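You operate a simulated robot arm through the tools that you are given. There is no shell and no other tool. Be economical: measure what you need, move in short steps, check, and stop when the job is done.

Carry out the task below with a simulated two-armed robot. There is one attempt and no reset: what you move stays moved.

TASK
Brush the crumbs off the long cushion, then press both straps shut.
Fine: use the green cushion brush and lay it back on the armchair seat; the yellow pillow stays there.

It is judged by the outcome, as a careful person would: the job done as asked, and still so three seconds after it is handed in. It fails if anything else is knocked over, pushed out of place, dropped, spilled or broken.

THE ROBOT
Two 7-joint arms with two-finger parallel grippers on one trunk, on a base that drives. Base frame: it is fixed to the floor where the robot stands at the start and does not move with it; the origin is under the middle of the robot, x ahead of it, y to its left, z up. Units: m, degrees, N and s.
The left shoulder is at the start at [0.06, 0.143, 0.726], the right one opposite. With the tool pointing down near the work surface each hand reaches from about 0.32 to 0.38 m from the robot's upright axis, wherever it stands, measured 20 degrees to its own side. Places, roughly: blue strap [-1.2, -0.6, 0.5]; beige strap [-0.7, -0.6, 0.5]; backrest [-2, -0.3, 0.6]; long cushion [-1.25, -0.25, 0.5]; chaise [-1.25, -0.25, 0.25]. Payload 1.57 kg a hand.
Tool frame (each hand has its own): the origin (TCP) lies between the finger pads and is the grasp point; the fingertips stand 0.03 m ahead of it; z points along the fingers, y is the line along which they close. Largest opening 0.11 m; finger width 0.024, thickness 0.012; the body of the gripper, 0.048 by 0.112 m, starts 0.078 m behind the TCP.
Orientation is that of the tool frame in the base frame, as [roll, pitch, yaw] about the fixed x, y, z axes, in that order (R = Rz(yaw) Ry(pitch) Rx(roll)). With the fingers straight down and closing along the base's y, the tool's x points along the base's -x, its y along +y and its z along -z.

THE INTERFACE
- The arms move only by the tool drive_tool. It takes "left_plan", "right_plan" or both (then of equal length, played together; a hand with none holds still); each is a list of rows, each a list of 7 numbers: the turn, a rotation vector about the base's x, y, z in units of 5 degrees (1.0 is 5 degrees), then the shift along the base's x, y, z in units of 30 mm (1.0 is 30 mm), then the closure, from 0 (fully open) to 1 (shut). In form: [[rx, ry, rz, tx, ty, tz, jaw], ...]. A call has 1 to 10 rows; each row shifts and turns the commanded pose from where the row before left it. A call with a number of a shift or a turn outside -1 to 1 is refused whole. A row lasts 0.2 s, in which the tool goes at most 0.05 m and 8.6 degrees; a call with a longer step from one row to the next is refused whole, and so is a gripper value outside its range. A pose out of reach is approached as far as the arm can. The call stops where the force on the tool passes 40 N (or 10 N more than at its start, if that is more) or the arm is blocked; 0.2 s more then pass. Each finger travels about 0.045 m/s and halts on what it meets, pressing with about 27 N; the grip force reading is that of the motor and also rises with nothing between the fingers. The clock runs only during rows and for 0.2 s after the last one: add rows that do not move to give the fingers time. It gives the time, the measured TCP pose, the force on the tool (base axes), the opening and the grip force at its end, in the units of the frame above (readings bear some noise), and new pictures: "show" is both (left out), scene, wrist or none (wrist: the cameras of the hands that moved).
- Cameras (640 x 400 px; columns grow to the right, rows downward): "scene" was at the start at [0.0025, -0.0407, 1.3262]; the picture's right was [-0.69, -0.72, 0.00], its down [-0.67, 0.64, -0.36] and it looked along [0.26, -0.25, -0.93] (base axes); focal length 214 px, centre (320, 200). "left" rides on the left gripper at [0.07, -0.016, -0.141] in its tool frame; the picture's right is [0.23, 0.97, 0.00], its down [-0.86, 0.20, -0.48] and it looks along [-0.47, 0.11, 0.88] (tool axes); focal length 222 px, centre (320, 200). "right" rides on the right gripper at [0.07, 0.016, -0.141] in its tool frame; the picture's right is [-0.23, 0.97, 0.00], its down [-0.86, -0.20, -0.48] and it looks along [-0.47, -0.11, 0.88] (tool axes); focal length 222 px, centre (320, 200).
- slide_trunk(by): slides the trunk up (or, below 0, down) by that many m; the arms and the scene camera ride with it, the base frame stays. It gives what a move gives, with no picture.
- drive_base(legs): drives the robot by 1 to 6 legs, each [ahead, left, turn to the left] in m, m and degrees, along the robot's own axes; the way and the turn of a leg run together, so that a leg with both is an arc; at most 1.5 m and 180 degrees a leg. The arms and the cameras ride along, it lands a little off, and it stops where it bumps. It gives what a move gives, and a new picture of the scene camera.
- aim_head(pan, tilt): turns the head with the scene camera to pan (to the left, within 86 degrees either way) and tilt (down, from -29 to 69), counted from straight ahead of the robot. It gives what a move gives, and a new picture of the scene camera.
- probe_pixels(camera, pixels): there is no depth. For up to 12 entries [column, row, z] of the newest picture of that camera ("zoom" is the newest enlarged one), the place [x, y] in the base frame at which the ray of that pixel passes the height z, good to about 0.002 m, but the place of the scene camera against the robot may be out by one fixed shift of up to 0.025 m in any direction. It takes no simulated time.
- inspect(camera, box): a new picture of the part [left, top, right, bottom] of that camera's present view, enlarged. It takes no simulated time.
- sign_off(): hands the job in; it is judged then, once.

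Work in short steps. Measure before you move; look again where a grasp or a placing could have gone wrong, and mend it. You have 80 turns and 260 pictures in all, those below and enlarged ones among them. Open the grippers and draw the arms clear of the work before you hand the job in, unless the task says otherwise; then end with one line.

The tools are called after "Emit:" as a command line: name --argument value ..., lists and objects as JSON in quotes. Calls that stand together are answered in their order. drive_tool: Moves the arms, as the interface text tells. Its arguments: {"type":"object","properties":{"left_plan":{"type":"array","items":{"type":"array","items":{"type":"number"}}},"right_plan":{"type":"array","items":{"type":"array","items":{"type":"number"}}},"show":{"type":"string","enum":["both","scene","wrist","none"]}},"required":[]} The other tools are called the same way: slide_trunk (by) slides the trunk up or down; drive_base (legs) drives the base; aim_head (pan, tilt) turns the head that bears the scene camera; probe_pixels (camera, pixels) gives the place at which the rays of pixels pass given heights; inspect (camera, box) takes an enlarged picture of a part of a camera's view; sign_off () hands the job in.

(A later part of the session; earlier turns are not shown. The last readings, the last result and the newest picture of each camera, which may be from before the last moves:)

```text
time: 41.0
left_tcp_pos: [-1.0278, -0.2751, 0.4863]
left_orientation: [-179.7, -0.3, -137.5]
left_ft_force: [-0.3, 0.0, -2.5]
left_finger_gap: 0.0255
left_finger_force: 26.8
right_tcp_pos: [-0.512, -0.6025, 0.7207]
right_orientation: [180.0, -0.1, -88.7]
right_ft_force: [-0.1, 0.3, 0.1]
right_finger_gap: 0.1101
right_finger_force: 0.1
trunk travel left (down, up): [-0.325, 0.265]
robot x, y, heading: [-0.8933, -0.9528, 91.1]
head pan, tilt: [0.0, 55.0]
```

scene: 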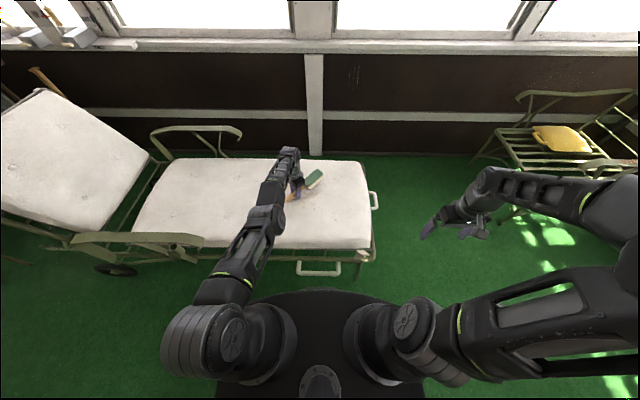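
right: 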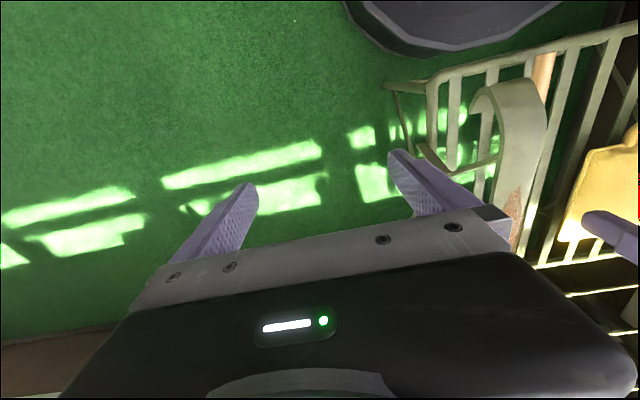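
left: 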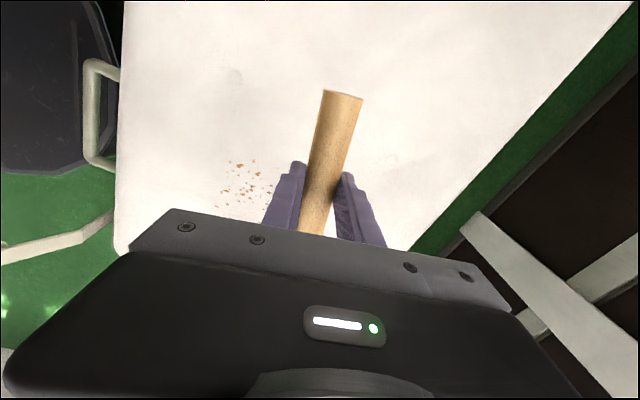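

Contact surface is at about 0.484. I sweep the first half of the arc toward the near edge with light pressure.

Emit:
drive_tool --left_plan '[[0, 0, 0, 0, 0, -0.1, 1], [0, 0, -0.8, 0, -0.8, 0, 1], [0, 0, -0.8, 0, -0.8, 0, 1], [0, 0, -0.8, 0, -0.8, 0, 1], [0, 0, -0.8, 0, -0.8, 0, 1], [0, 0, -0.8, 0, -0.8, 0, 1]]' --show "scene"

Emit:
inspect --camera "scene" --box '[250, 150, 390, 270]'

```text
time: 41.9
left_tcp_pos: [-1.0245, -0.2754, 0.4785]
left_orientation: [179.5, 0.2, -146.4]
left_ft_force: [0.9, -8.2, 14.2]
left_finger_gap: 0.0254
left_finger_force: 26.8
left hand out of reach, approached as far as the arm can: row 2, 3, 4
right_tcp_pos: [-0.5121, -0.6032, 0.7221]
right_orientation: [180.0, 0.1, -88.6]
right_ft_force: [-0.1, -0.6, 0.7]
right_finger_gap: 0.1101
right_finger_force: 0.0
trunk travel left (down, up): [-0.325, 0.265]
robot x, y, heading: [-0.8939, -0.9546, 91.5]
head pan, tilt: [0.0, 55.0]
stopped in row 4 (left hand): the force on the tool passed its limit (the readings are from after the stop); the commanded pose is now the measured one
```

scene: 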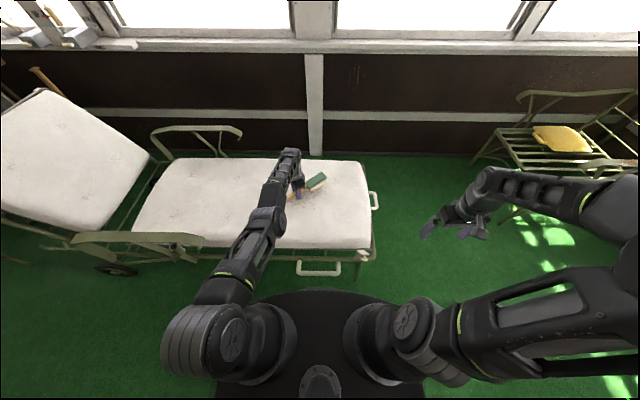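

```text
3.33 times, centred on (320, 210) of scene
```

zoom: 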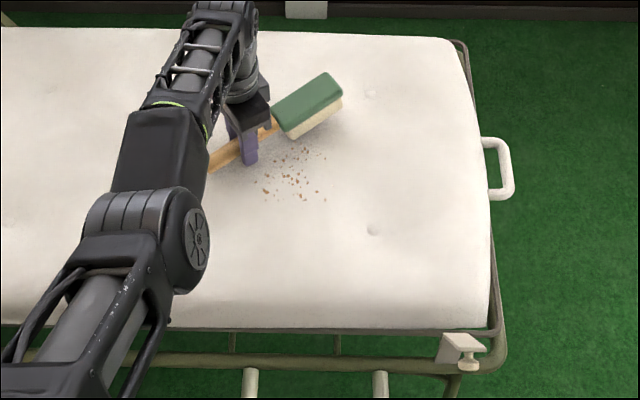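

The command had been beyond reach so the hand lagged; it is now reset to the measured pose. I rise 6 mm and sweep again.

Emit:
drive_tool --left_plan '[[0, 0, 0, 0, 0, 0.2, 1], [0, 0, -0.6, -0.05, -0.8, 0, 1], [0, 0, -0.6, -0.05, -0.8, 0, 1], [0, 0, -0.6, -0.05, -0.8, 0, 1], [0, 0, -0.6, -0.05, -0.8, 0, 1], [0, 0, -0.6, -0.05, -0.8, 0, 1]]' --show "scene"

Emit:
inspect --camera "scene" --box '[250, 150, 390, 270]'

```text
time: 42.8
left_tcp_pos: [-1.0228, -0.2722, 0.4807]
left_orientation: [179.1, 0.4, -152.2]
left_ft_force: [-0.1, -12.5, 18.9]
left_finger_gap: 0.0254
left_finger_force: 26.9
left hand out of reach, approached as far as the arm can: row 2, 3, 4
right_tcp_pos: [-0.5145, -0.6036, 0.7223]
right_orientation: [-180.0, 0.1, -88.6]
right_ft_force: [0.5, 0.5, 0.6]
right_finger_gap: 0.1101
right_finger_force: 0.1
trunk travel left (down, up): [-0.325, 0.265]
robot x, y, heading: [-0.8944, -0.9531, 91.4]
head pan, tilt: [0.0, 55.0]
stopped in row 4 (left hand): the force on the tool passed its limit (the readings are from after the stop); the commanded pose is now the measured one
```

scene: 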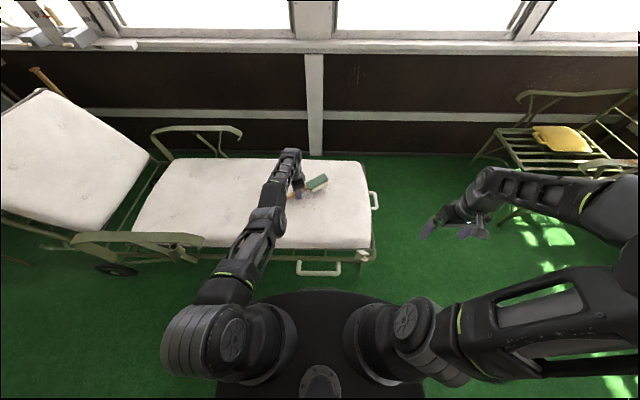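

```text
3.33 times, centred on (320, 210) of scene
```

zoom: 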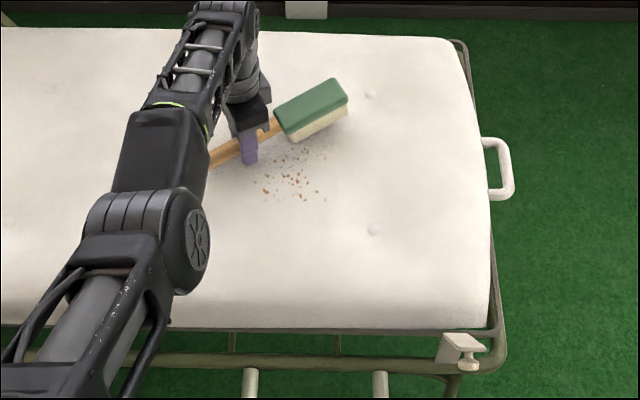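

The hand turns but does not retract: the arm is stretched straight (singular). I lift and pull back in the air to let the elbow bend again.

Emit:
drive_tool --left_plan '[[0, 0, 0, 0, 0, 0.8, 1], [0, 0, 0, 0, 0, 0.8, 1], [0, 0, 0, 0, -0.3, 0.6, 1], [0, 0, 0, 0, -0.6, 0, 1], [0, 0, 0, 0, -0.6, 0, 1]]' --show "scene"

```text
time: 44.0
left_tcp_pos: [-1.0158, -0.2626, 0.5263]
left_orientation: [179.4, 0.4, -152.2]
left_ft_force: [-0.3, 0.5, -2.0]
left_finger_gap: 0.0253
left_finger_force: 26.9
left hand out of reach, approached as far as the arm can: row 1, 2, 3, 4, 5
right_tcp_pos: [-0.5139, -0.6015, 0.7214]
right_orientation: [180.0, -0.1, -88.6]
right_ft_force: [0.3, -1.2, -0.4]
right_finger_gap: 0.11
right_finger_force: 0.1
trunk travel left (down, up): [-0.325, 0.265]
robot x, y, heading: [-0.8915, -0.9527, 91.3]
head pan, tilt: [0.0, 55.0]
```

scene: 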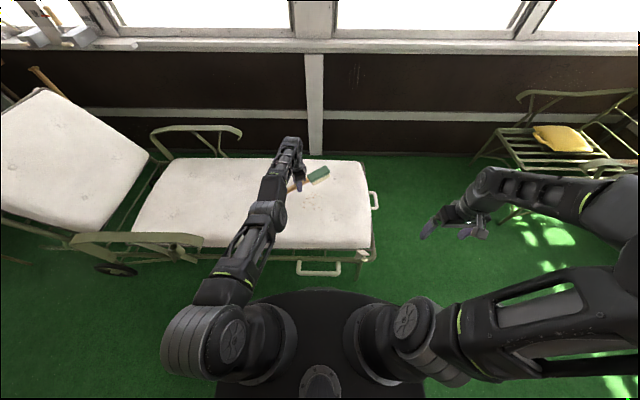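

Still stuck near the singular posture. I command toward the earlier good pose (yaw −139, y −0.39, z 0.63).

Emit:
drive_tool --left_plan '[[0, 0, 0.7, -0.2, -0.5, 0.9, 1], [0, 0, 0.7, -0.2, -0.5, 0.9, 1], [0, 0, 0.7, -0.2, -0.5, 0.9, 1], [0, 0, 0.7, -0.2, -0.5, 0.9, 1], [0, 0, 0, 0, -0.5, 0, 1], [0, 0, 0, 0, -0.5, 0, 1]]' --show "scene"

```text
time: 45.4
left_tcp_pos: [-1.0267, -0.2973, 0.6133]
left_orientation: [179.1, 0.4, -138.3]
left_ft_force: [0.3, 0.4, -2.3]
left_finger_gap: 0.0255
left_finger_force: 26.9
left hand out of reach, approached as far as the arm can: row 1, 2, 3
right_tcp_pos: [-0.5137, -0.6022, 0.7218]
right_orientation: [-180.0, 0.1, -88.6]
right_ft_force: [-0.5, 0.0, 0.0]
right_finger_gap: 0.11
right_finger_force: 0.0
trunk travel left (down, up): [-0.325, 0.265]
robot x, y, heading: [-0.8951, -0.9532, 91.3]
head pan, tilt: [0.0, 55.0]
```

scene: 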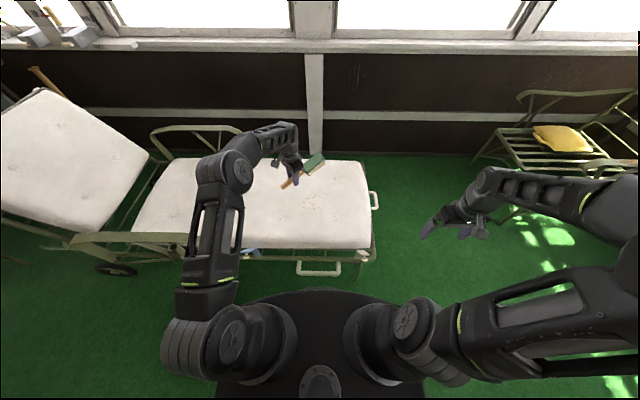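

Recovered. A better scheme: point the head away from the robot (comfortable reach) and sweep sideways toward the foot end with the long face. I shift the base 0.15 m to the right first.

Emit:
drive_base --legs '[[0, -0.15, -1]]'

```text
time: 46.8
left_tcp_pos: [-0.8607, -0.2926, 0.6138]
left_orientation: [179.0, 0.3, -139.4]
left_ft_force: [-0.5, 0.6, -2.2]
left_finger_gap: 0.0253
left_finger_force: 27.3
right_tcp_pos: [-0.3534, -0.6078, 0.7223]
right_orientation: [180.0, 0.0, -89.8]
right_ft_force: [0.5, -0.2, 0.6]
right_finger_gap: 0.11
right_finger_force: 0.1
trunk travel left (down, up): [-0.325, 0.265]
robot x, y, heading: [-0.7442, -0.9522, 90.3]
head pan, tilt: [0.0, 55.0]
```

scene: 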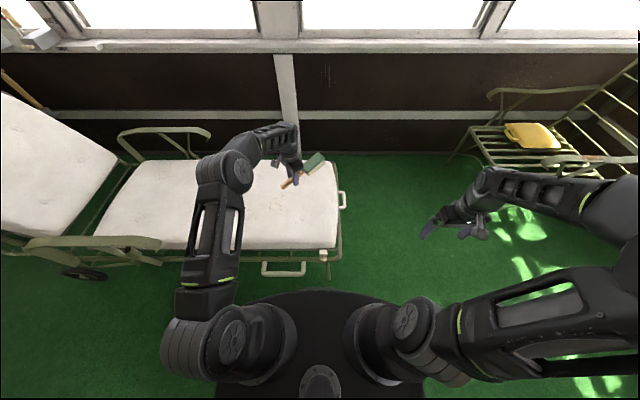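

Now rotate the brush to point away and move to TCP≈(-1.07,-0.415).

Emit:
drive_tool --left_plan '[[0, 0, 0.99, -0.7, -0.41, 0, 1], [0, 0, 0.99, -0.7, -0.41, 0, 1], [0, 0, 0.99, -0.7, -0.41, 0, 1], [0, 0, 0.99, -0.7, -0.41, 0, 1], [0, 0, 0.99, -0.7, -0.41, 0, 1], [0, 0, 0.99, -0.7, -0.41, 0, 1], [0, 0, 0.99, -0.7, -0.41, 0, 1], [0, 0, 0.99, -0.7, -0.41, 0, 1], [0, 0, 0.99, -0.7, -0.41, 0, 1], [0.2, 0, 0.99, -0.7, -0.41, 0, 1]]'

Emit:
inspect --camera "scene" --box '[200, 140, 380, 270]'

```text
time: 49.0
left_tcp_pos: [-1.0719, -0.4156, 0.6139]
left_orientation: [179.1, 1.4, -89.8]
left_ft_force: [0.0, -0.5, -2.8]
left_finger_gap: 0.0255
left_finger_force: 27.1
right_tcp_pos: [-0.3545, -0.6083, 0.7211]
right_orientation: [180.0, -0.1, -89.8]
right_ft_force: [-0.2, 0.4, 0.5]
right_finger_gap: 0.11
right_finger_force: 0.1
trunk travel left (down, up): [-0.325, 0.265]
robot x, y, heading: [-0.7417, -0.9476, 90.2]
head pan, tilt: [0.0, 55.0]
```

scene: 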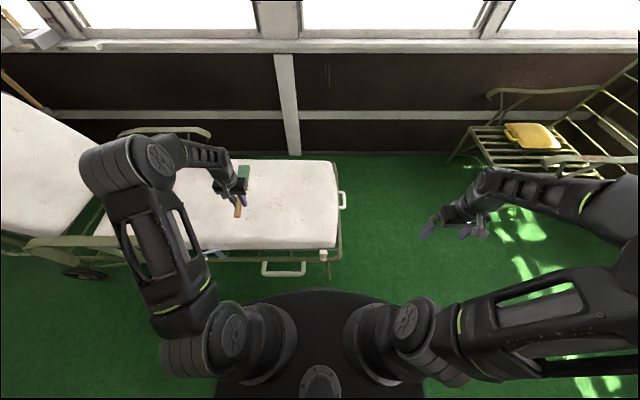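
left: 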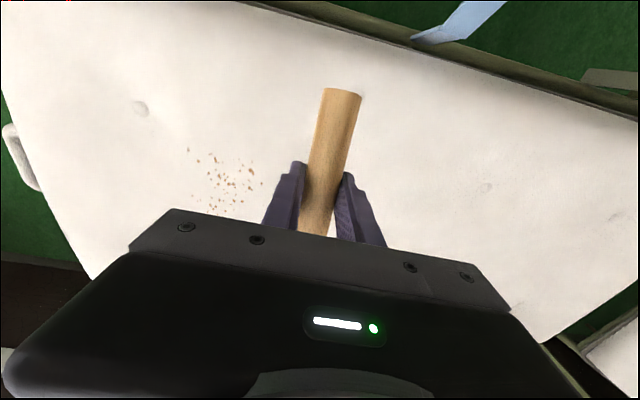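

```text
3.08 times, centred on (290, 205) of scene
```

zoom: 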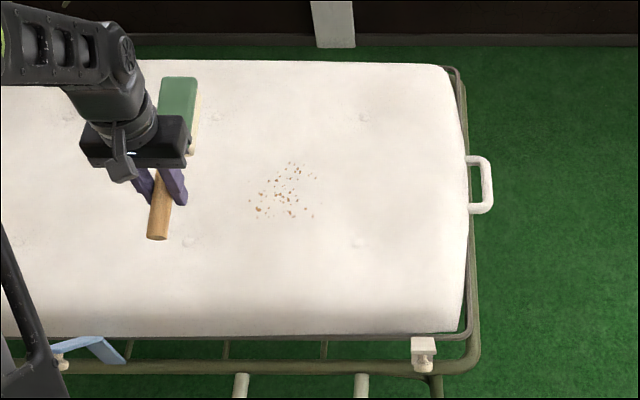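

Crumbs visible in the left view (185–262, 148–212). I probe them at the cushion height (≈0.44).

Emit:
probe_pixels --camera "left" --pixels '[[187, 150, 0.44], [214, 157, 0.44], [262, 184, 0.44], [240, 155, 0.44], [198, 208, 0.44], [230, 210, 0.44], [415, 38, 0.43], [8, 90, 0.43], [20, 160, 0.43]]'

Emit:
probe_pixels --camera "zoom" --pixels '[[250, 205, 0.44], [320, 180, 0.44], [292, 160, 0.44], [312, 220, 0.44], [465, 200, 0.43], [360, 335, 0.42]]'

```text
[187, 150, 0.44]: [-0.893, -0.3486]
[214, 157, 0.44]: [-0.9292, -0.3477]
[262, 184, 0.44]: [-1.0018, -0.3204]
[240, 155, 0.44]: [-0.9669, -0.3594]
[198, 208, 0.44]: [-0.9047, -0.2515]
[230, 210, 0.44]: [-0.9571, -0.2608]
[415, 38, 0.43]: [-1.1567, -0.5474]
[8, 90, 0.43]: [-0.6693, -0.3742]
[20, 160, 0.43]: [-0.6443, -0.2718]
```

```text
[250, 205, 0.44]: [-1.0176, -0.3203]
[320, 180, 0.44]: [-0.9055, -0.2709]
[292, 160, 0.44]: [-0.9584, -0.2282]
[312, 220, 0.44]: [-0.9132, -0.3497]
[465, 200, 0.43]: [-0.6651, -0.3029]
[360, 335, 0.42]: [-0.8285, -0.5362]
```

Crumbs: x −1.015…−0.89, y −0.23…−0.36; foot edge x≈−0.66. I lower behind them (TCP y≈−0.385) to light contact.

Emit:
drive_tool --left_plan '[[-0.28, -0.18, 0, 0, 0.5, -0.9, 1], [0, 0, 0, 0, 0.5, -0.9, 1], [0, 0, 0, 0, 0, -0.9, 1], [0, 0, 0, 0, 0, -0.9, 1], [0, 0, 0, 0, 0, -0.4, 1], [0, 0, 0, 0, 0, -0.2, 1]]' --show "none"

Emit:
inspect --camera "scene" --box '[200, 140, 380, 270]'

```text
time: 50.4
left_tcp_pos: [-1.0707, -0.3873, 0.4885]
left_orientation: [-179.9, 0.0, -89.8]
left_ft_force: [0.1, 0.5, -2.4]
left_finger_gap: 0.0253
left_finger_force: 27.4
right_tcp_pos: [-0.3537, -0.608, 0.7212]
right_orientation: [-180.0, 0.0, -89.8]
right_ft_force: [-0.3, 0.2, 0.0]
right_finger_gap: 0.1101
right_finger_force: 0.0
trunk travel left (down, up): [-0.325, 0.265]
robot x, y, heading: [-0.7408, -0.9498, 90.0]
head pan, tilt: [0.0, 55.0]
```

```text
3.08 times, centred on (290, 205) of scene
```

zoom: 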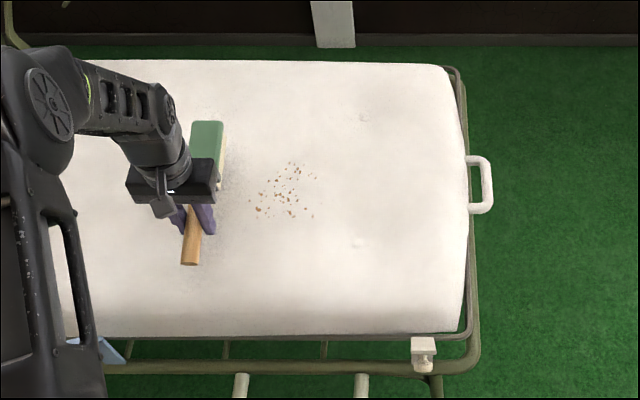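

The head reaches further than I assumed; it should shift ~45 mm toward me to cover the crumbs. I shift, touch down lightly, and start the sweep.

Emit:
drive_tool --left_plan '[[0, 0, 0, 0, -0.75, 0, 1], [0, 0, 0, 0, -0.75, -0.1, 1], [0, 0, 0, 0.2, 0, -0.1, 1]]' --show "none"

Emit:
inspect --camera "scene" --box '[200, 140, 380, 270]'

```text
time: 51.1
left_tcp_pos: [-1.065, -0.4297, 0.4807]
left_orientation: [180.0, 0.0, -89.9]
left_ft_force: [0.5, -0.4, -2.6]
left_finger_gap: 0.0253
left_finger_force: 26.7
right_tcp_pos: [-0.353, -0.6079, 0.7221]
right_orientation: [-180.0, 0.0, -89.9]
right_ft_force: [0.2, 0.0, 0.7]
right_finger_gap: 0.1098
right_finger_force: 0.0
trunk travel left (down, up): [-0.325, 0.265]
robot x, y, heading: [-0.7409, -0.95, 90.1]
head pan, tilt: [0.0, 55.0]
```

```text
3.08 times, centred on (290, 205) of scene
```

zoom: 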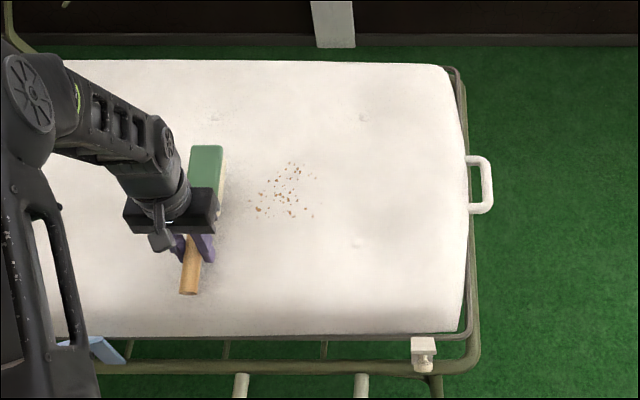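

Coverage is good; no contact yet at 0.481. I lower further in 3 mm steps.

Emit:
drive_tool --left_plan '[[0, 0, 0, 0, 0, -0.1, 1], [0, 0, 0, 0, 0, -0.1, 1], [0, 0, 0, 0, 0, 0, 1]]' --show "none"

```text
time: 52.0
left_tcp_pos: [-1.0648, -0.4308, 0.4801]
left_orientation: [180.0, 0.2, -89.8]
left_ft_force: [1.5, -7.2, 39.8]
left_finger_gap: 0.0253
left_finger_force: 27.7
right_tcp_pos: [-0.3534, -0.61, 0.7224]
right_orientation: [179.9, 0.2, -89.7]
right_ft_force: [0.5, 0.3, 0.2]
right_finger_gap: 0.1102
right_finger_force: 0.0
trunk travel left (down, up): [-0.325, 0.265]
robot x, y, heading: [-0.744, -0.9509, 90.1]
head pan, tilt: [0.0, 55.0]
```

Surface is stiff at ≈0.480 (40 N). I ease off 4 mm and check.

Emit:
drive_tool --left_plan '[[0, 0, 0, 0, 0, 0.13, 1]]' --show "none"

```text
time: 52.4
left_tcp_pos: [-1.0658, -0.43, 0.4794]
left_orientation: [-179.9, 0.3, -90.0]
left_ft_force: [2.8, 0.7, 10.5]
left_finger_gap: 0.0255
left_finger_force: 27.0
right_tcp_pos: [-0.354, -0.6099, 0.721]
right_orientation: [-180.0, 0.1, -89.8]
right_ft_force: [0.0, 0.2, -0.4]
right_finger_gap: 0.11
right_finger_force: 0.1
trunk travel left (down, up): [-0.325, 0.265]
robot x, y, heading: [-0.7395, -0.9532, 90.5]
head pan, tilt: [0.0, 55.0]
```

10 N – good. Sweep toward the foot end.

Emit:
drive_tool --left_plan '[[0, 0, 0, 0.6, 0, 0, 1], [0, 0, 0, 0.8, 0, 0, 1], [0, 0, 0, 0.8, 0, 0, 1], [0, 0, 0, 0.8, 0, 0, 1], [0, 0, 0, 0.8, 0, 0, 1], [0, 0, 0, 0.8, 0, 0, 1], [0, 0, 0, 0.8, 0, 0, 1]]' --show "none"

Emit:
inspect --camera "scene" --box '[200, 140, 380, 270]'

```text
time: 54.0
left_tcp_pos: [-0.9036, -0.4317, 0.4801]
left_orientation: [180.0, -0.1, -89.9]
left_ft_force: [-1.2, -0.8, 5.3]
left_finger_gap: 0.0255
left_finger_force: 27.0
right_tcp_pos: [-0.3539, -0.6086, 0.7217]
right_orientation: [179.9, 0.0, -89.8]
right_ft_force: [-0.1, 0.3, -0.7]
right_finger_gap: 0.1099
right_finger_force: 0.0
trunk travel left (down, up): [-0.325, 0.265]
robot x, y, heading: [-0.7425, -0.9534, 90.6]
head pan, tilt: [0.0, 55.0]
```

```text
3.08 times, centred on (290, 205) of scene
```

zoom: 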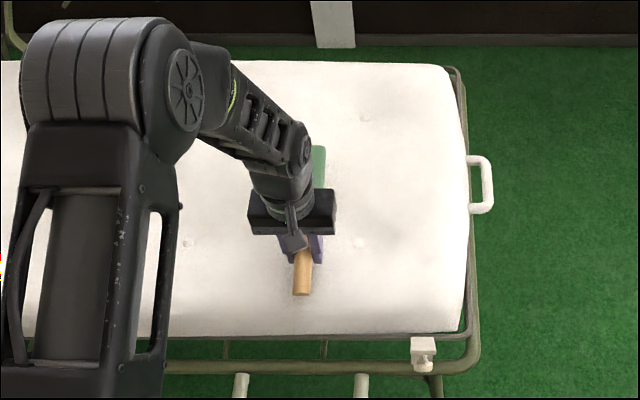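

No crumbs left behind. Continue over the foot edge.

Emit:
drive_tool --left_plan '[[0, 0, 0, 0.8, 0, 0, 1], [0, 0, 0, 0.8, 0, 0, 1], [0, 0, 0, 0.8, 0, 0, 1], [0, 0, 0, 0.8, 0, -0.05, 1], [0, 0, 0, 0.8, 0, -0.1, 1], [0, 0, 0, 0.8, 0, -0.1, 1]]' --show "none"

Emit:
inspect --camera "scene" --box '[200, 140, 380, 270]'

```text
time: 55.1
left_tcp_pos: [-0.7981, -0.4301, 0.4799]
left_orientation: [179.8, 0.2, -89.8]
left_ft_force: [3.8, -6.9, 15.9]
left_finger_gap: 0.0255
left_finger_force: 27.0
right_tcp_pos: [-0.3554, -0.6086, 0.7221]
right_orientation: [-180.0, 0.0, -89.7]
right_ft_force: [-0.3, -0.4, -0.2]
right_finger_gap: 0.1099
right_finger_force: 0.1
trunk travel left (down, up): [-0.325, 0.265]
robot x, y, heading: [-0.7423, -0.9506, 90.5]
head pan, tilt: [0.0, 55.0]
stopped in row 5 (left hand): the force on the tool passed its limit (the readings are from after the stop); the commanded pose is now the measured one
```

```text
3.08 times, centred on (290, 205) of scene
```

zoom: 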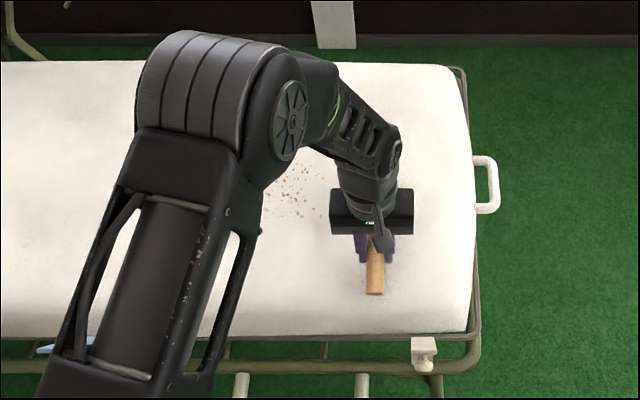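

The brush slid over the crumbs: they are still at (265–320,165–215), so the fingertips probably carried the contact, not the bristles. I lift, go back behind the crumbs, and tilt the head down ~8°.

Emit:
drive_tool --left_plan '[[0, 0, 0, 0, 0, 1, 1], [0, 0, 0, -0.9, 0, 1, 1], [-0.5, 0, 0, -1, 0, 0.5, 1], [-0.5, 0, 0, -1, 0, 0, 1], [-0.5, 0, 0, -1, 0, 0, 1], [0, 0, 0, -1, 0, 0, 1], [0, 0, 0, -1, 0, 0, 1], [0, 0, 0, -1, 0, 0, 1], [0, 0, 0, -1, 0, 0, 1], [0, 0, 0, -1, 0, 0, 1]]'

Emit:
inspect --camera "scene" --box '[200, 140, 380, 270]'

Emit:
inspect --camera "right" --box '[320, 0, 640, 250]'

```text
time: 57.3
left_tcp_pos: [-1.069, -0.4305, 0.5525]
left_orientation: [179.7, -7.3, -89.7]
left_ft_force: [0.0, -0.7, -2.8]
left_finger_gap: 0.0252
left_finger_force: 26.9
right_tcp_pos: [-0.3543, -0.6066, 0.722]
right_orientation: [179.9, 0.0, -89.6]
right_ft_force: [-0.5, -0.3, 0.1]
right_finger_gap: 0.1099
right_finger_force: 0.0
trunk travel left (down, up): [-0.325, 0.265]
robot x, y, heading: [-0.7356, -0.9491, 90.2]
head pan, tilt: [0.0, 55.0]
```

scene: 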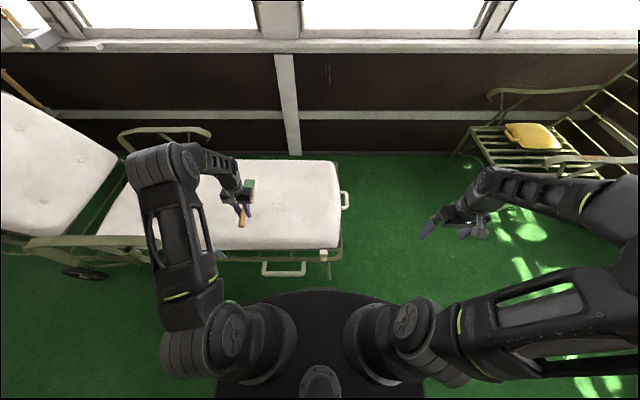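
left: 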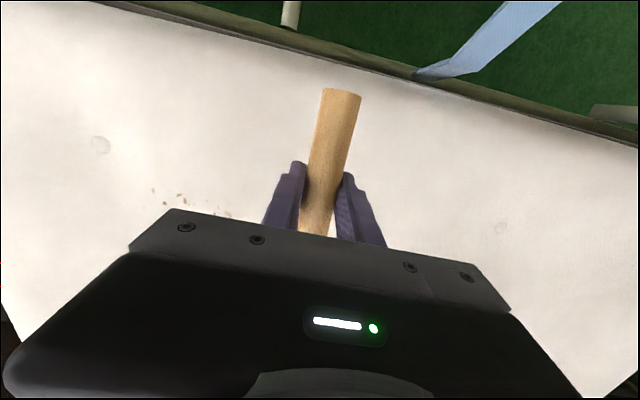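

```text
3.08 times, centred on (290, 205) of scene
```

zoom: 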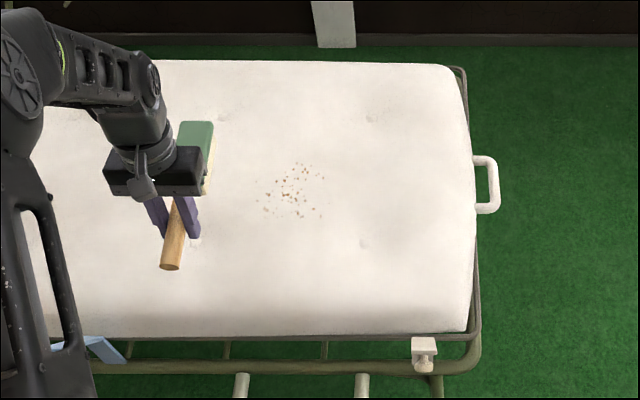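

```text
1.60 times, centred on (480, 125) of right
```

zoom: 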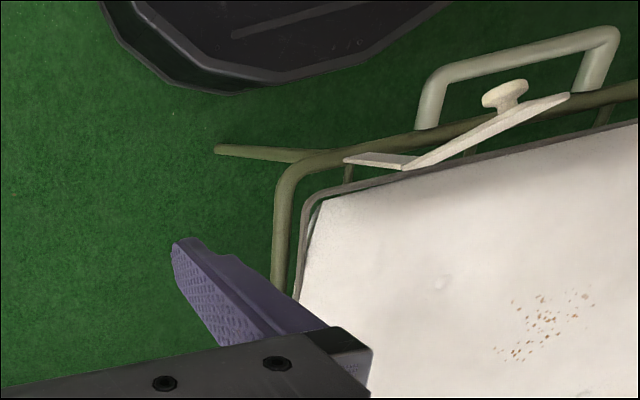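

Now with the tilt, lower slowly until the bristles touch.

Emit:
drive_tool --left_plan '[[0, 0, 0, 0, -0.4, -0.9, 1], [0, 0, 0, 0, 0, -0.3, 1], [0, 0, 0, 0, 0, -0.2, 1], [0, 0, 0, 0, 0, -0.1, 1]]' --show "none"

Emit:
inspect --camera "scene" --box '[220, 160, 320, 230]'

```text
time: 58.3
left_tcp_pos: [-1.0683, -0.4416, 0.5068]
left_orientation: [179.7, -7.3, -89.7]
left_ft_force: [0.2, -0.3, -2.3]
left_finger_gap: 0.0255
left_finger_force: 27.2
right_tcp_pos: [-0.3555, -0.608, 0.7216]
right_orientation: [-180.0, 0.0, -89.7]
right_ft_force: [0.5, 0.5, -0.2]
right_finger_gap: 0.1101
right_finger_force: 0.1
trunk travel left (down, up): [-0.325, 0.265]
robot x, y, heading: [-0.7428, -0.947, 90.1]
head pan, tilt: [0.0, 55.0]
```

```text
5.71 times, centred on (270, 195) of scene
```

zoom: 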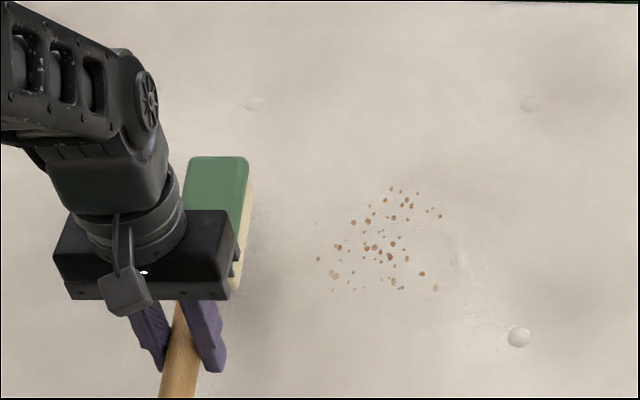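

Not touching yet at 0.507; keep lowering gently.

Emit:
drive_tool --left_plan '[[0, 0, 0, 0, 0, -0.15, 1], [0, 0, 0, 0, 0, -0.15, 1], [0, 0, 0, 0, 0, 0, 1]]' --show "none"

```text
time: 59.1
left_tcp_pos: [-1.0671, -0.4417, 0.4987]
left_orientation: [179.6, -7.2, -89.7]
left_ft_force: [0.2, -0.7, -3.1]
left_finger_gap: 0.0253
left_finger_force: 26.8
right_tcp_pos: [-0.355, -0.6064, 0.7223]
right_orientation: [180.0, 0.1, -89.8]
right_ft_force: [0.1, 0.3, 0.0]
right_finger_gap: 0.1101
right_finger_force: 0.1
trunk travel left (down, up): [-0.325, 0.265]
robot x, y, heading: [-0.7434, -0.9514, 90.4]
head pan, tilt: [0.0, 55.0]
```

Emit:
drive_tool --left_plan '[[0, 0, 0, 0, 0, -0.15, 1], [0, 0, 0, 0, 0, -0.12, 1], [0, 0, 0, 0, 0, 0, 1]]' --show "none"

Emit:
inspect --camera "right" --box '[480, 100, 640, 250]'

```text
time: 59.9
left_tcp_pos: [-1.0677, -0.4408, 0.4915]
left_orientation: [179.6, -7.3, -89.6]
left_ft_force: [1.2, 0.3, -2.6]
left_finger_gap: 0.0254
left_finger_force: 27.0
right_tcp_pos: [-0.3554, -0.6082, 0.7212]
right_orientation: [-180.0, 0.0, -89.8]
right_ft_force: [0.7, -0.3, -0.1]
right_finger_gap: 0.1103
right_finger_force: 0.0
trunk travel left (down, up): [-0.325, 0.265]
robot x, y, heading: [-0.744, -0.9521, 90.3]
head pan, tilt: [0.0, 55.0]
```

```text
2.67 times, centred on (560, 175) of right
```

zoom: 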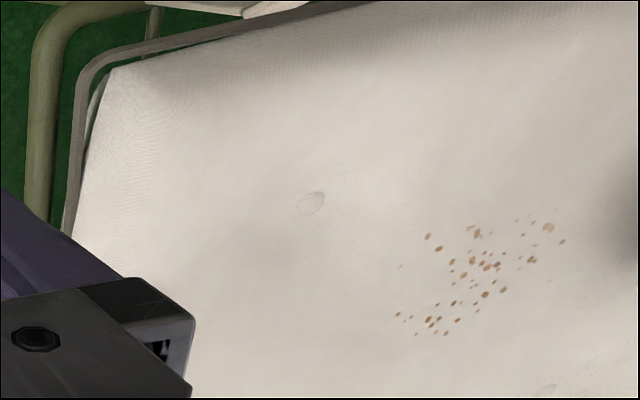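

Emit:
drive_tool --left_plan '[[0, 0, 0, 0, 0, -0.12, 1], [0, 0, 0, 0, 0, -0.12, 1], [0, 0, 0, 0, 0, 0, 1]]' --show "none"

```text
time: 60.7
left_tcp_pos: [-1.0669, -0.4407, 0.4855]
left_orientation: [179.6, -7.2, -89.6]
left_ft_force: [-0.9, -6.0, 14.8]
left_finger_gap: 0.0256
left_finger_force: 27.1
right_tcp_pos: [-0.3541, -0.6085, 0.722]
right_orientation: [-180.0, 0.2, -89.7]
right_ft_force: [0.6, -0.3, -0.6]
right_finger_gap: 0.1099
right_finger_force: 0.0
trunk travel left (down, up): [-0.325, 0.265]
robot x, y, heading: [-0.7443, -0.9538, 90.2]
head pan, tilt: [0.0, 55.0]
```

Now contact (15 N) comes from the tilted head. Sweep.

Emit:
drive_tool --left_plan '[[0, 0, 0, 0.6, 0, 0, 1], [0, 0, 0, 0.7, 0, 0, 1], [0, 0, 0, 0.7, 0, 0, 1], [0, 0, 0, 0.7, 0, 0, 1], [0, 0, 0, 0.7, 0, 0, 1], [0, 0, 0, 0.7, 0, 0, 1], [0, 0, 0, 0.7, 0, 0, 1]]' --show "none"

Emit:
inspect --camera "scene" --box '[200, 140, 380, 270]'

Emit:
inspect --camera "right" --box '[440, 80, 640, 250]'

```text
time: 62.3
left_tcp_pos: [-0.9217, -0.4427, 0.4833]
left_orientation: [179.7, -7.5, -89.8]
left_ft_force: [-0.3, -0.8, -2.1]
left_finger_gap: 0.0255
left_finger_force: 26.7
right_tcp_pos: [-0.3555, -0.6076, 0.7199]
right_orientation: [-180.0, 0.0, -89.7]
right_ft_force: [-0.5, -0.3, -0.1]
right_finger_gap: 0.1098
right_finger_force: 0.1
trunk travel left (down, up): [-0.325, 0.265]
robot x, y, heading: [-0.7403, -0.9493, 90.3]
head pan, tilt: [0.0, 55.0]
```

```text
3.08 times, centred on (290, 205) of scene
```

zoom: 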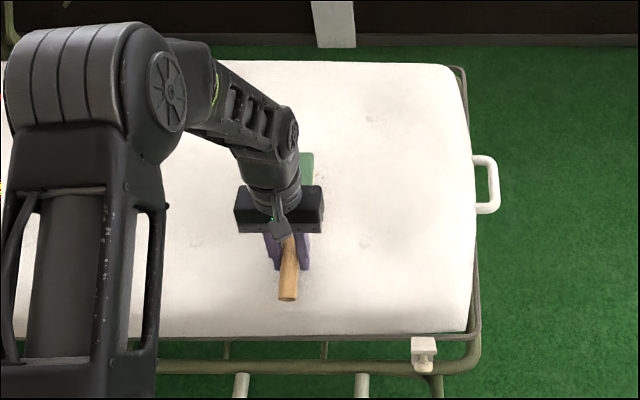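

```text
2.35 times, centred on (540, 165) of right
```

zoom: 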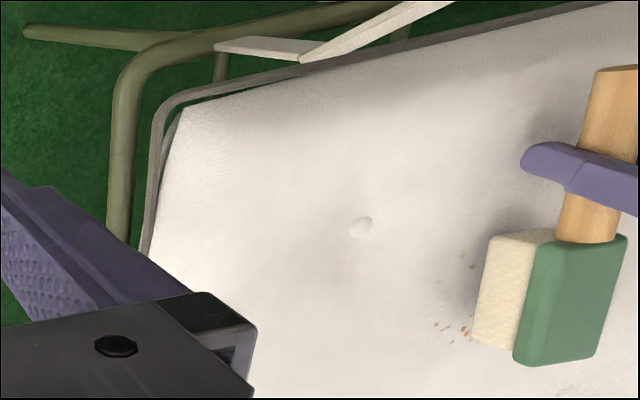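

The right view shows the head right at the crumbs but hovering (no force; the cushion is uneven). I lower here until contact.

Emit:
drive_tool --left_plan '[[0, 0, 0, -0.8, 0, 0.1, 1], [0, 0, 0, -0.7, 0, 0.1, 1], [0, 0, 0, -0.5, 0, 0, 1], [0, 0, 0, 0, 0, -0.2, 1], [0, 0, 0, 0, 0, -0.15, 1], [0, 0, 0, 0, 0, 0, 1]]' --show "none"

Emit:
inspect --camera "right" --box '[440, 80, 640, 250]'

```text
time: 63.7
left_tcp_pos: [-0.9841, -0.4404, 0.4819]
left_orientation: [179.7, -7.3, -89.6]
left_ft_force: [-1.8, -6.8, 14.1]
left_finger_gap: 0.0257
left_finger_force: 26.6
right_tcp_pos: [-0.354, -0.6082, 0.7215]
right_orientation: [-180.0, 0.0, -89.7]
right_ft_force: [1.4, 1.4, -0.2]
right_finger_gap: 0.1099
right_finger_force: 0.0
trunk travel left (down, up): [-0.325, 0.265]
robot x, y, heading: [-0.7456, -0.9502, 90.4]
head pan, tilt: [0.0, 55.0]
```

```text
2.35 times, centred on (540, 165) of right
```

zoom: 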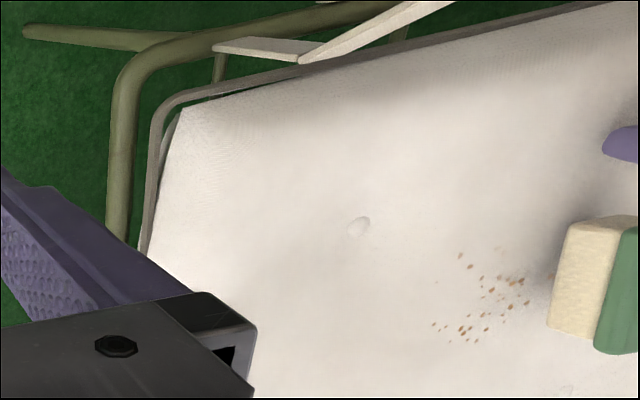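

Contact right behind the crumbs (14 N). I sweep following the cushion's slope and check.

Emit:
drive_tool --left_plan '[[0, 0, 0, 0.7, 0, -0.06, 1], [0, 0, 0, 0.7, 0, -0.05, 1], [0, 0, 0, 0.7, 0, -0.05, 1], [0, 0, 0, 0.7, 0, -0.05, 1]]' --show "none"

Emit:
inspect --camera "right" --box '[440, 80, 640, 250]'

```text
time: 64.3
left_tcp_pos: [-0.9455, -0.4382, 0.4818]
left_orientation: [179.4, -7.0, -89.5]
left_ft_force: [2.4, -6.6, 21.0]
left_finger_gap: 0.0257
left_finger_force: 27.0
right_tcp_pos: [-0.3542, -0.6075, 0.7213]
right_orientation: [179.8, 0.1, -89.7]
right_ft_force: [0.1, 0.8, 0.2]
right_finger_gap: 0.1101
right_finger_force: 0.0
trunk travel left (down, up): [-0.325, 0.265]
robot x, y, heading: [-0.7404, -0.9507, 90.3]
head pan, tilt: [0.0, 55.0]
stopped in row 3 (left hand): the force on the tool passed its limit (the readings are from after the stop); the commanded pose is now the measured one
```

```text
2.35 times, centred on (540, 165) of right
```

zoom: 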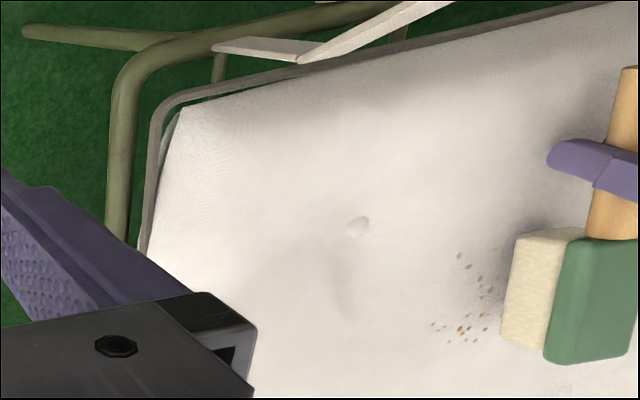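

Emit:
drive_tool --left_plan '[[0, 0, 0, 0.7, 0, 0, 1], [0, 0, 0, 0.7, 0, 0, 1], [0, 0, 0, 0.7, 0, 0, 1]]' --show "none"

Emit:
inspect --camera "right" --box '[440, 80, 640, 250]'

```text
time: 65.1
left_tcp_pos: [-0.8854, -0.4366, 0.4817]
left_orientation: [179.3, -6.7, -89.4]
left_ft_force: [-12.8, 1.3, 30.7]
left_finger_gap: 0.0255
left_finger_force: 27.0
right_tcp_pos: [-0.3539, -0.6087, 0.7217]
right_orientation: [-180.0, 0.1, -89.7]
right_ft_force: [-0.4, 0.2, -0.2]
right_finger_gap: 0.1098
right_finger_force: 0.1
trunk travel left (down, up): [-0.325, 0.265]
robot x, y, heading: [-0.7405, -0.948, 90.2]
head pan, tilt: [0.0, 55.0]
```

```text
2.35 times, centred on (540, 165) of right
```

zoom: 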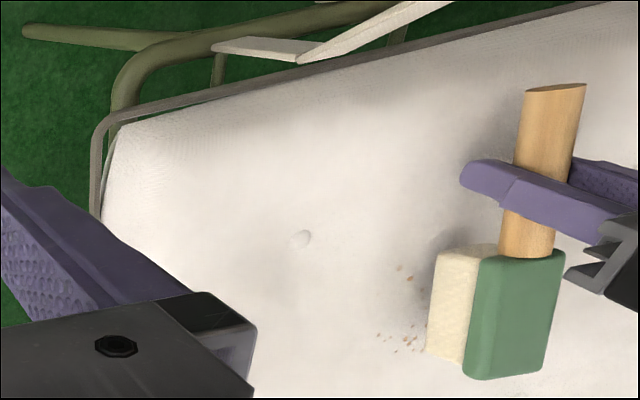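

The picture shows the cushion itself dragged toward the foot by friction (corner moved from (165,110) to (115,125)). I lift immediately and assess.

Emit:
drive_tool --left_plan '[[0, 0, 0, 0, 0, 0.5, 1], [0, 0, 0, 0, 0, 1, 1], [0, 0, 0, -1, 0, 1, 1], [0, 0, 0, -1, 0, 0, 1], [0, 0, 0, -1, 0, 0, 1], [0, 0, 0, -1, 0, 0, 1], [0, 0, 0, -1, 0, 0, 1]]' --show "scene"

Emit:
inspect --camera "scene" --box '[80, 130, 380, 300]'

Emit:
inspect --camera "right" --box '[400, 40, 640, 250]'

```text
time: 66.7
left_tcp_pos: [-1.0362, -0.4353, 0.5568]
left_orientation: [179.4, -7.1, -89.4]
left_ft_force: [-0.2, 0.9, -2.1]
left_finger_gap: 0.0256
left_finger_force: 26.8
right_tcp_pos: [-0.3543, -0.6066, 0.7215]
right_orientation: [179.9, 0.0, -89.7]
right_ft_force: [0.1, -0.3, 0.7]
right_finger_gap: 0.1102
right_finger_force: 0.1
trunk travel left (down, up): [-0.325, 0.265]
robot x, y, heading: [-0.7413, -0.9489, 90.4]
head pan, tilt: [0.0, 55.0]
```

scene: 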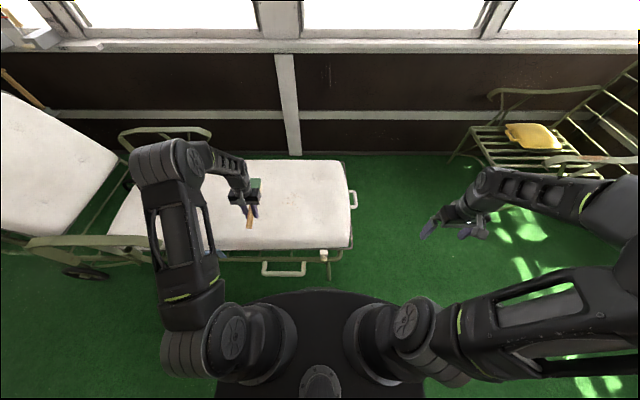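

```text
2.13 times, centred on (230, 215) of scene
```

zoom: 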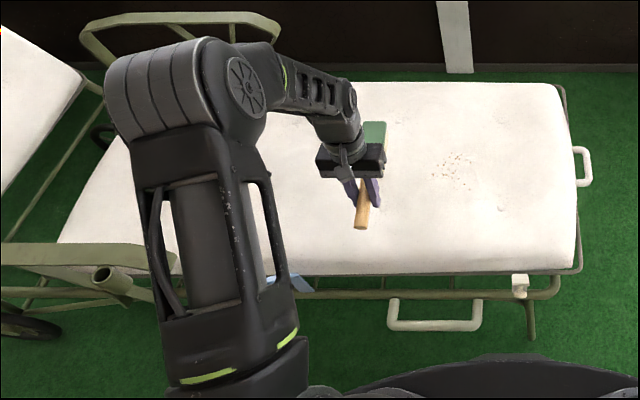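

```text
1.90 times, centred on (520, 145) of right
```

zoom: 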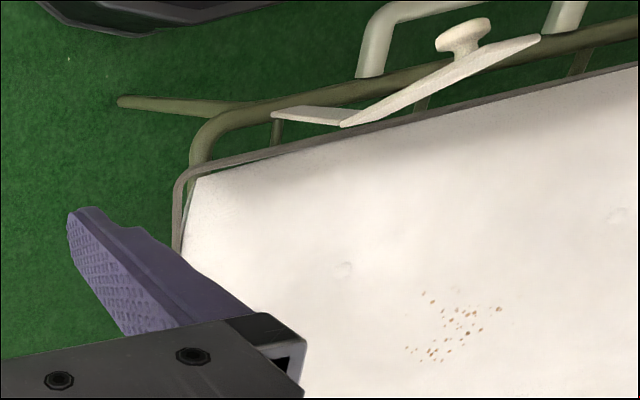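

The cushion with its inner frame slid ~5 cm toward the foot; I'll push it back later. The cause: the fingertips stand lower than the bristles. Remedy: rest the brush head on the cushion's near edge with fingers beyond the edge, and regrip higher on the handle. Move there first.

Emit:
drive_tool --left_plan '[[0.5, 0, 0, 0.2, -0.7, 0, 1], [0.5, 0, 0, 0.2, -0.8, 0, 1], [0.42, 0, 0, 0.2, -0.8, 0, 1], [0, 0, 0, 0.2, -0.9, 0, 1], [0, 0, 0, 0.2, -0.9, 0, 1], [0, 0, 0, 0.2, -0.9, -0.5, 1], [0, 0, 0, 0, 0, -0.7, 1]]'

Emit:
inspect --camera "right" --box '[400, 0, 640, 200]'

Emit:
inspect --camera "scene" --box '[180, 160, 360, 290]'

```text
time: 68.3
left_tcp_pos: [-0.9991, -0.588, 0.5192]
left_orientation: [179.3, 0.1, -89.4]
left_ft_force: [-1.0, 0.9, -3.0]
left_finger_gap: 0.0257
left_finger_force: 27.2
right_tcp_pos: [-0.3562, -0.6062, 0.7214]
right_orientation: [-180.0, -0.1, -89.7]
right_ft_force: [0.5, 0.5, 0.3]
right_finger_gap: 0.1101
right_finger_force: 0.0
trunk travel left (down, up): [-0.325, 0.265]
robot x, y, heading: [-0.7397, -0.95, 90.6]
head pan, tilt: [0.0, 55.0]
```

scene: 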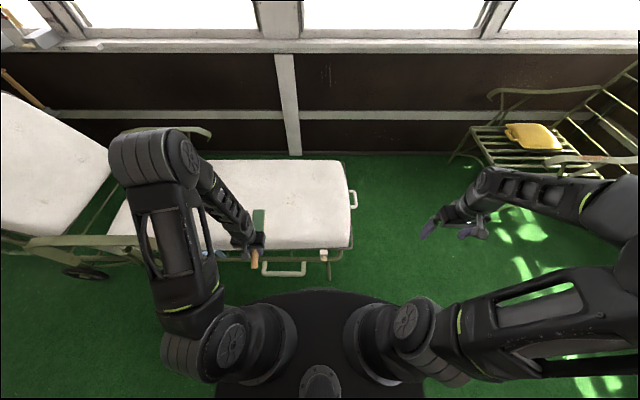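
left: 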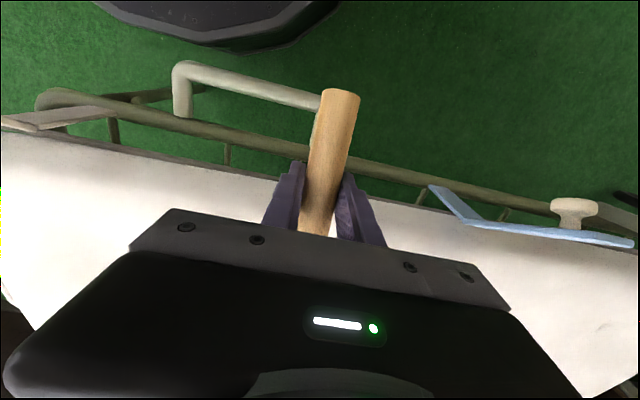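

```text
2.00 times, centred on (520, 100) of right
```

zoom: 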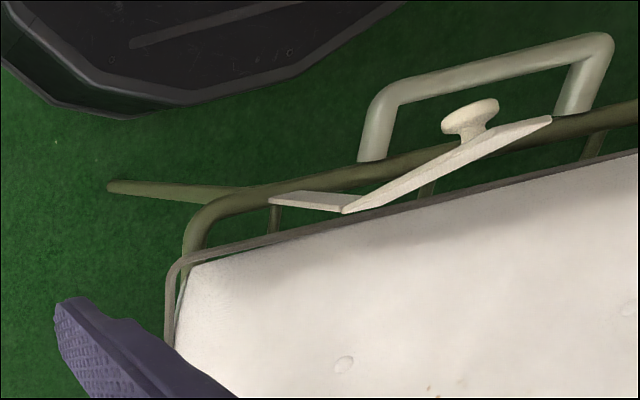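

```text
3.08 times, centred on (270, 225) of scene
```

zoom: 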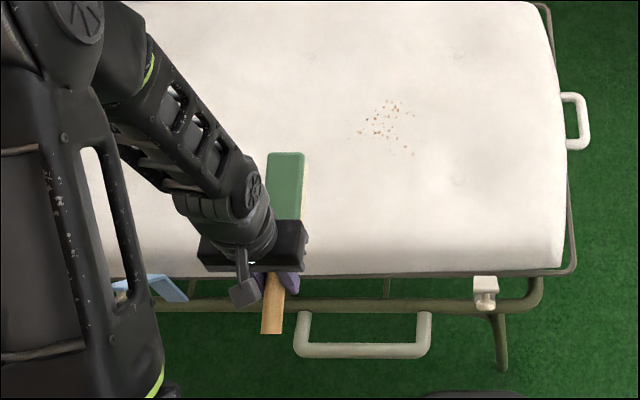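

Fingers are beyond the edge at (300,170) in the left view. Lower gently to seat the head on the cushion.

Emit:
drive_tool --left_plan '[[0, 0, 0, 0, 0, -0.6, 1], [0, 0, 0, 0, 0, -0.4, 1], [0, 0, 0, 0, 0, -0.2, 1], [0, 0, 0, 0, 0, -0.15, 1]]' --show "wrist"

```text
time: 69.3
left_tcp_pos: [-0.9988, -0.5875, 0.4787]
left_orientation: [179.5, 0.1, -89.3]
left_ft_force: [-0.3, 0.1, -2.1]
left_finger_gap: 0.0256
left_finger_force: 26.9
right_tcp_pos: [-0.3547, -0.6065, 0.7213]
right_orientation: [-180.0, 0.0, -89.6]
right_ft_force: [0.0, -0.3, 0.0]
right_finger_gap: 0.11
right_finger_force: 0.1
trunk travel left (down, up): [-0.325, 0.265]
robot x, y, heading: [-0.74, -0.9488, 90.2]
head pan, tilt: [0.0, 55.0]
```

left: 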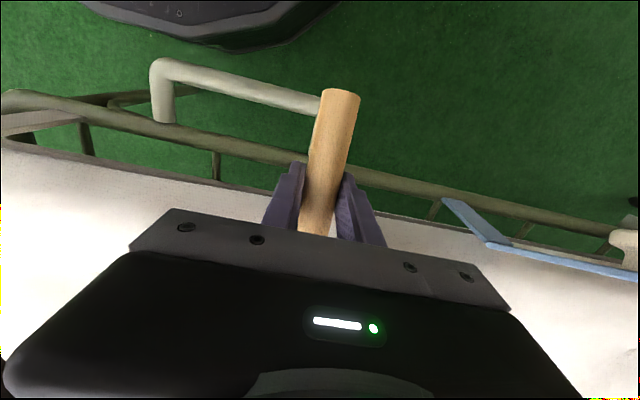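

No contact yet at 0.479; continue down.

Emit:
drive_tool --left_plan '[[0, 0, 0, 0, 0, -0.15, 1], [0, 0, 0, 0, 0, -0.15, 1], [0, 0, 0, 0, 0, -0.15, 1], [0, 0, 0, 0, 0, 0, 1]]' --show "none"

Emit:
inspect --camera "scene" --box '[220, 190, 320, 270]'

```text
time: 70.3
left_tcp_pos: [-0.9994, -0.5876, 0.4643]
left_orientation: [179.4, 0.1, -89.3]
left_ft_force: [-0.2, -5.9, 11.7]
left_finger_gap: 0.0255
left_finger_force: 27.4
right_tcp_pos: [-0.3545, -0.6076, 0.7217]
right_orientation: [180.0, 0.1, -89.7]
right_ft_force: [0.1, -0.2, -0.3]
right_finger_gap: 0.1101
right_finger_force: 0.0
trunk travel left (down, up): [-0.325, 0.265]
robot x, y, heading: [-0.7388, -0.9515, 90.4]
head pan, tilt: [0.0, 55.0]
```

```text
5.00 times, centred on (270, 230) of scene
```

zoom: 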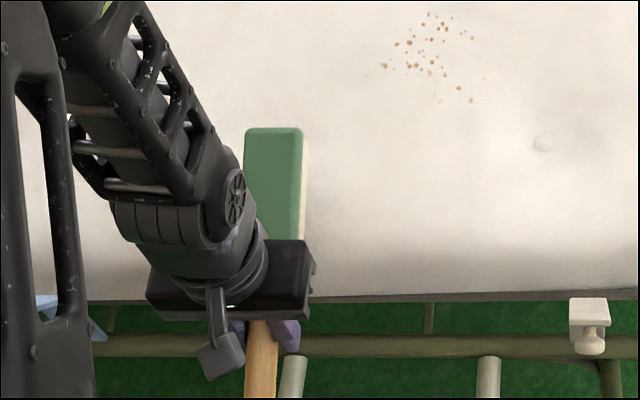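

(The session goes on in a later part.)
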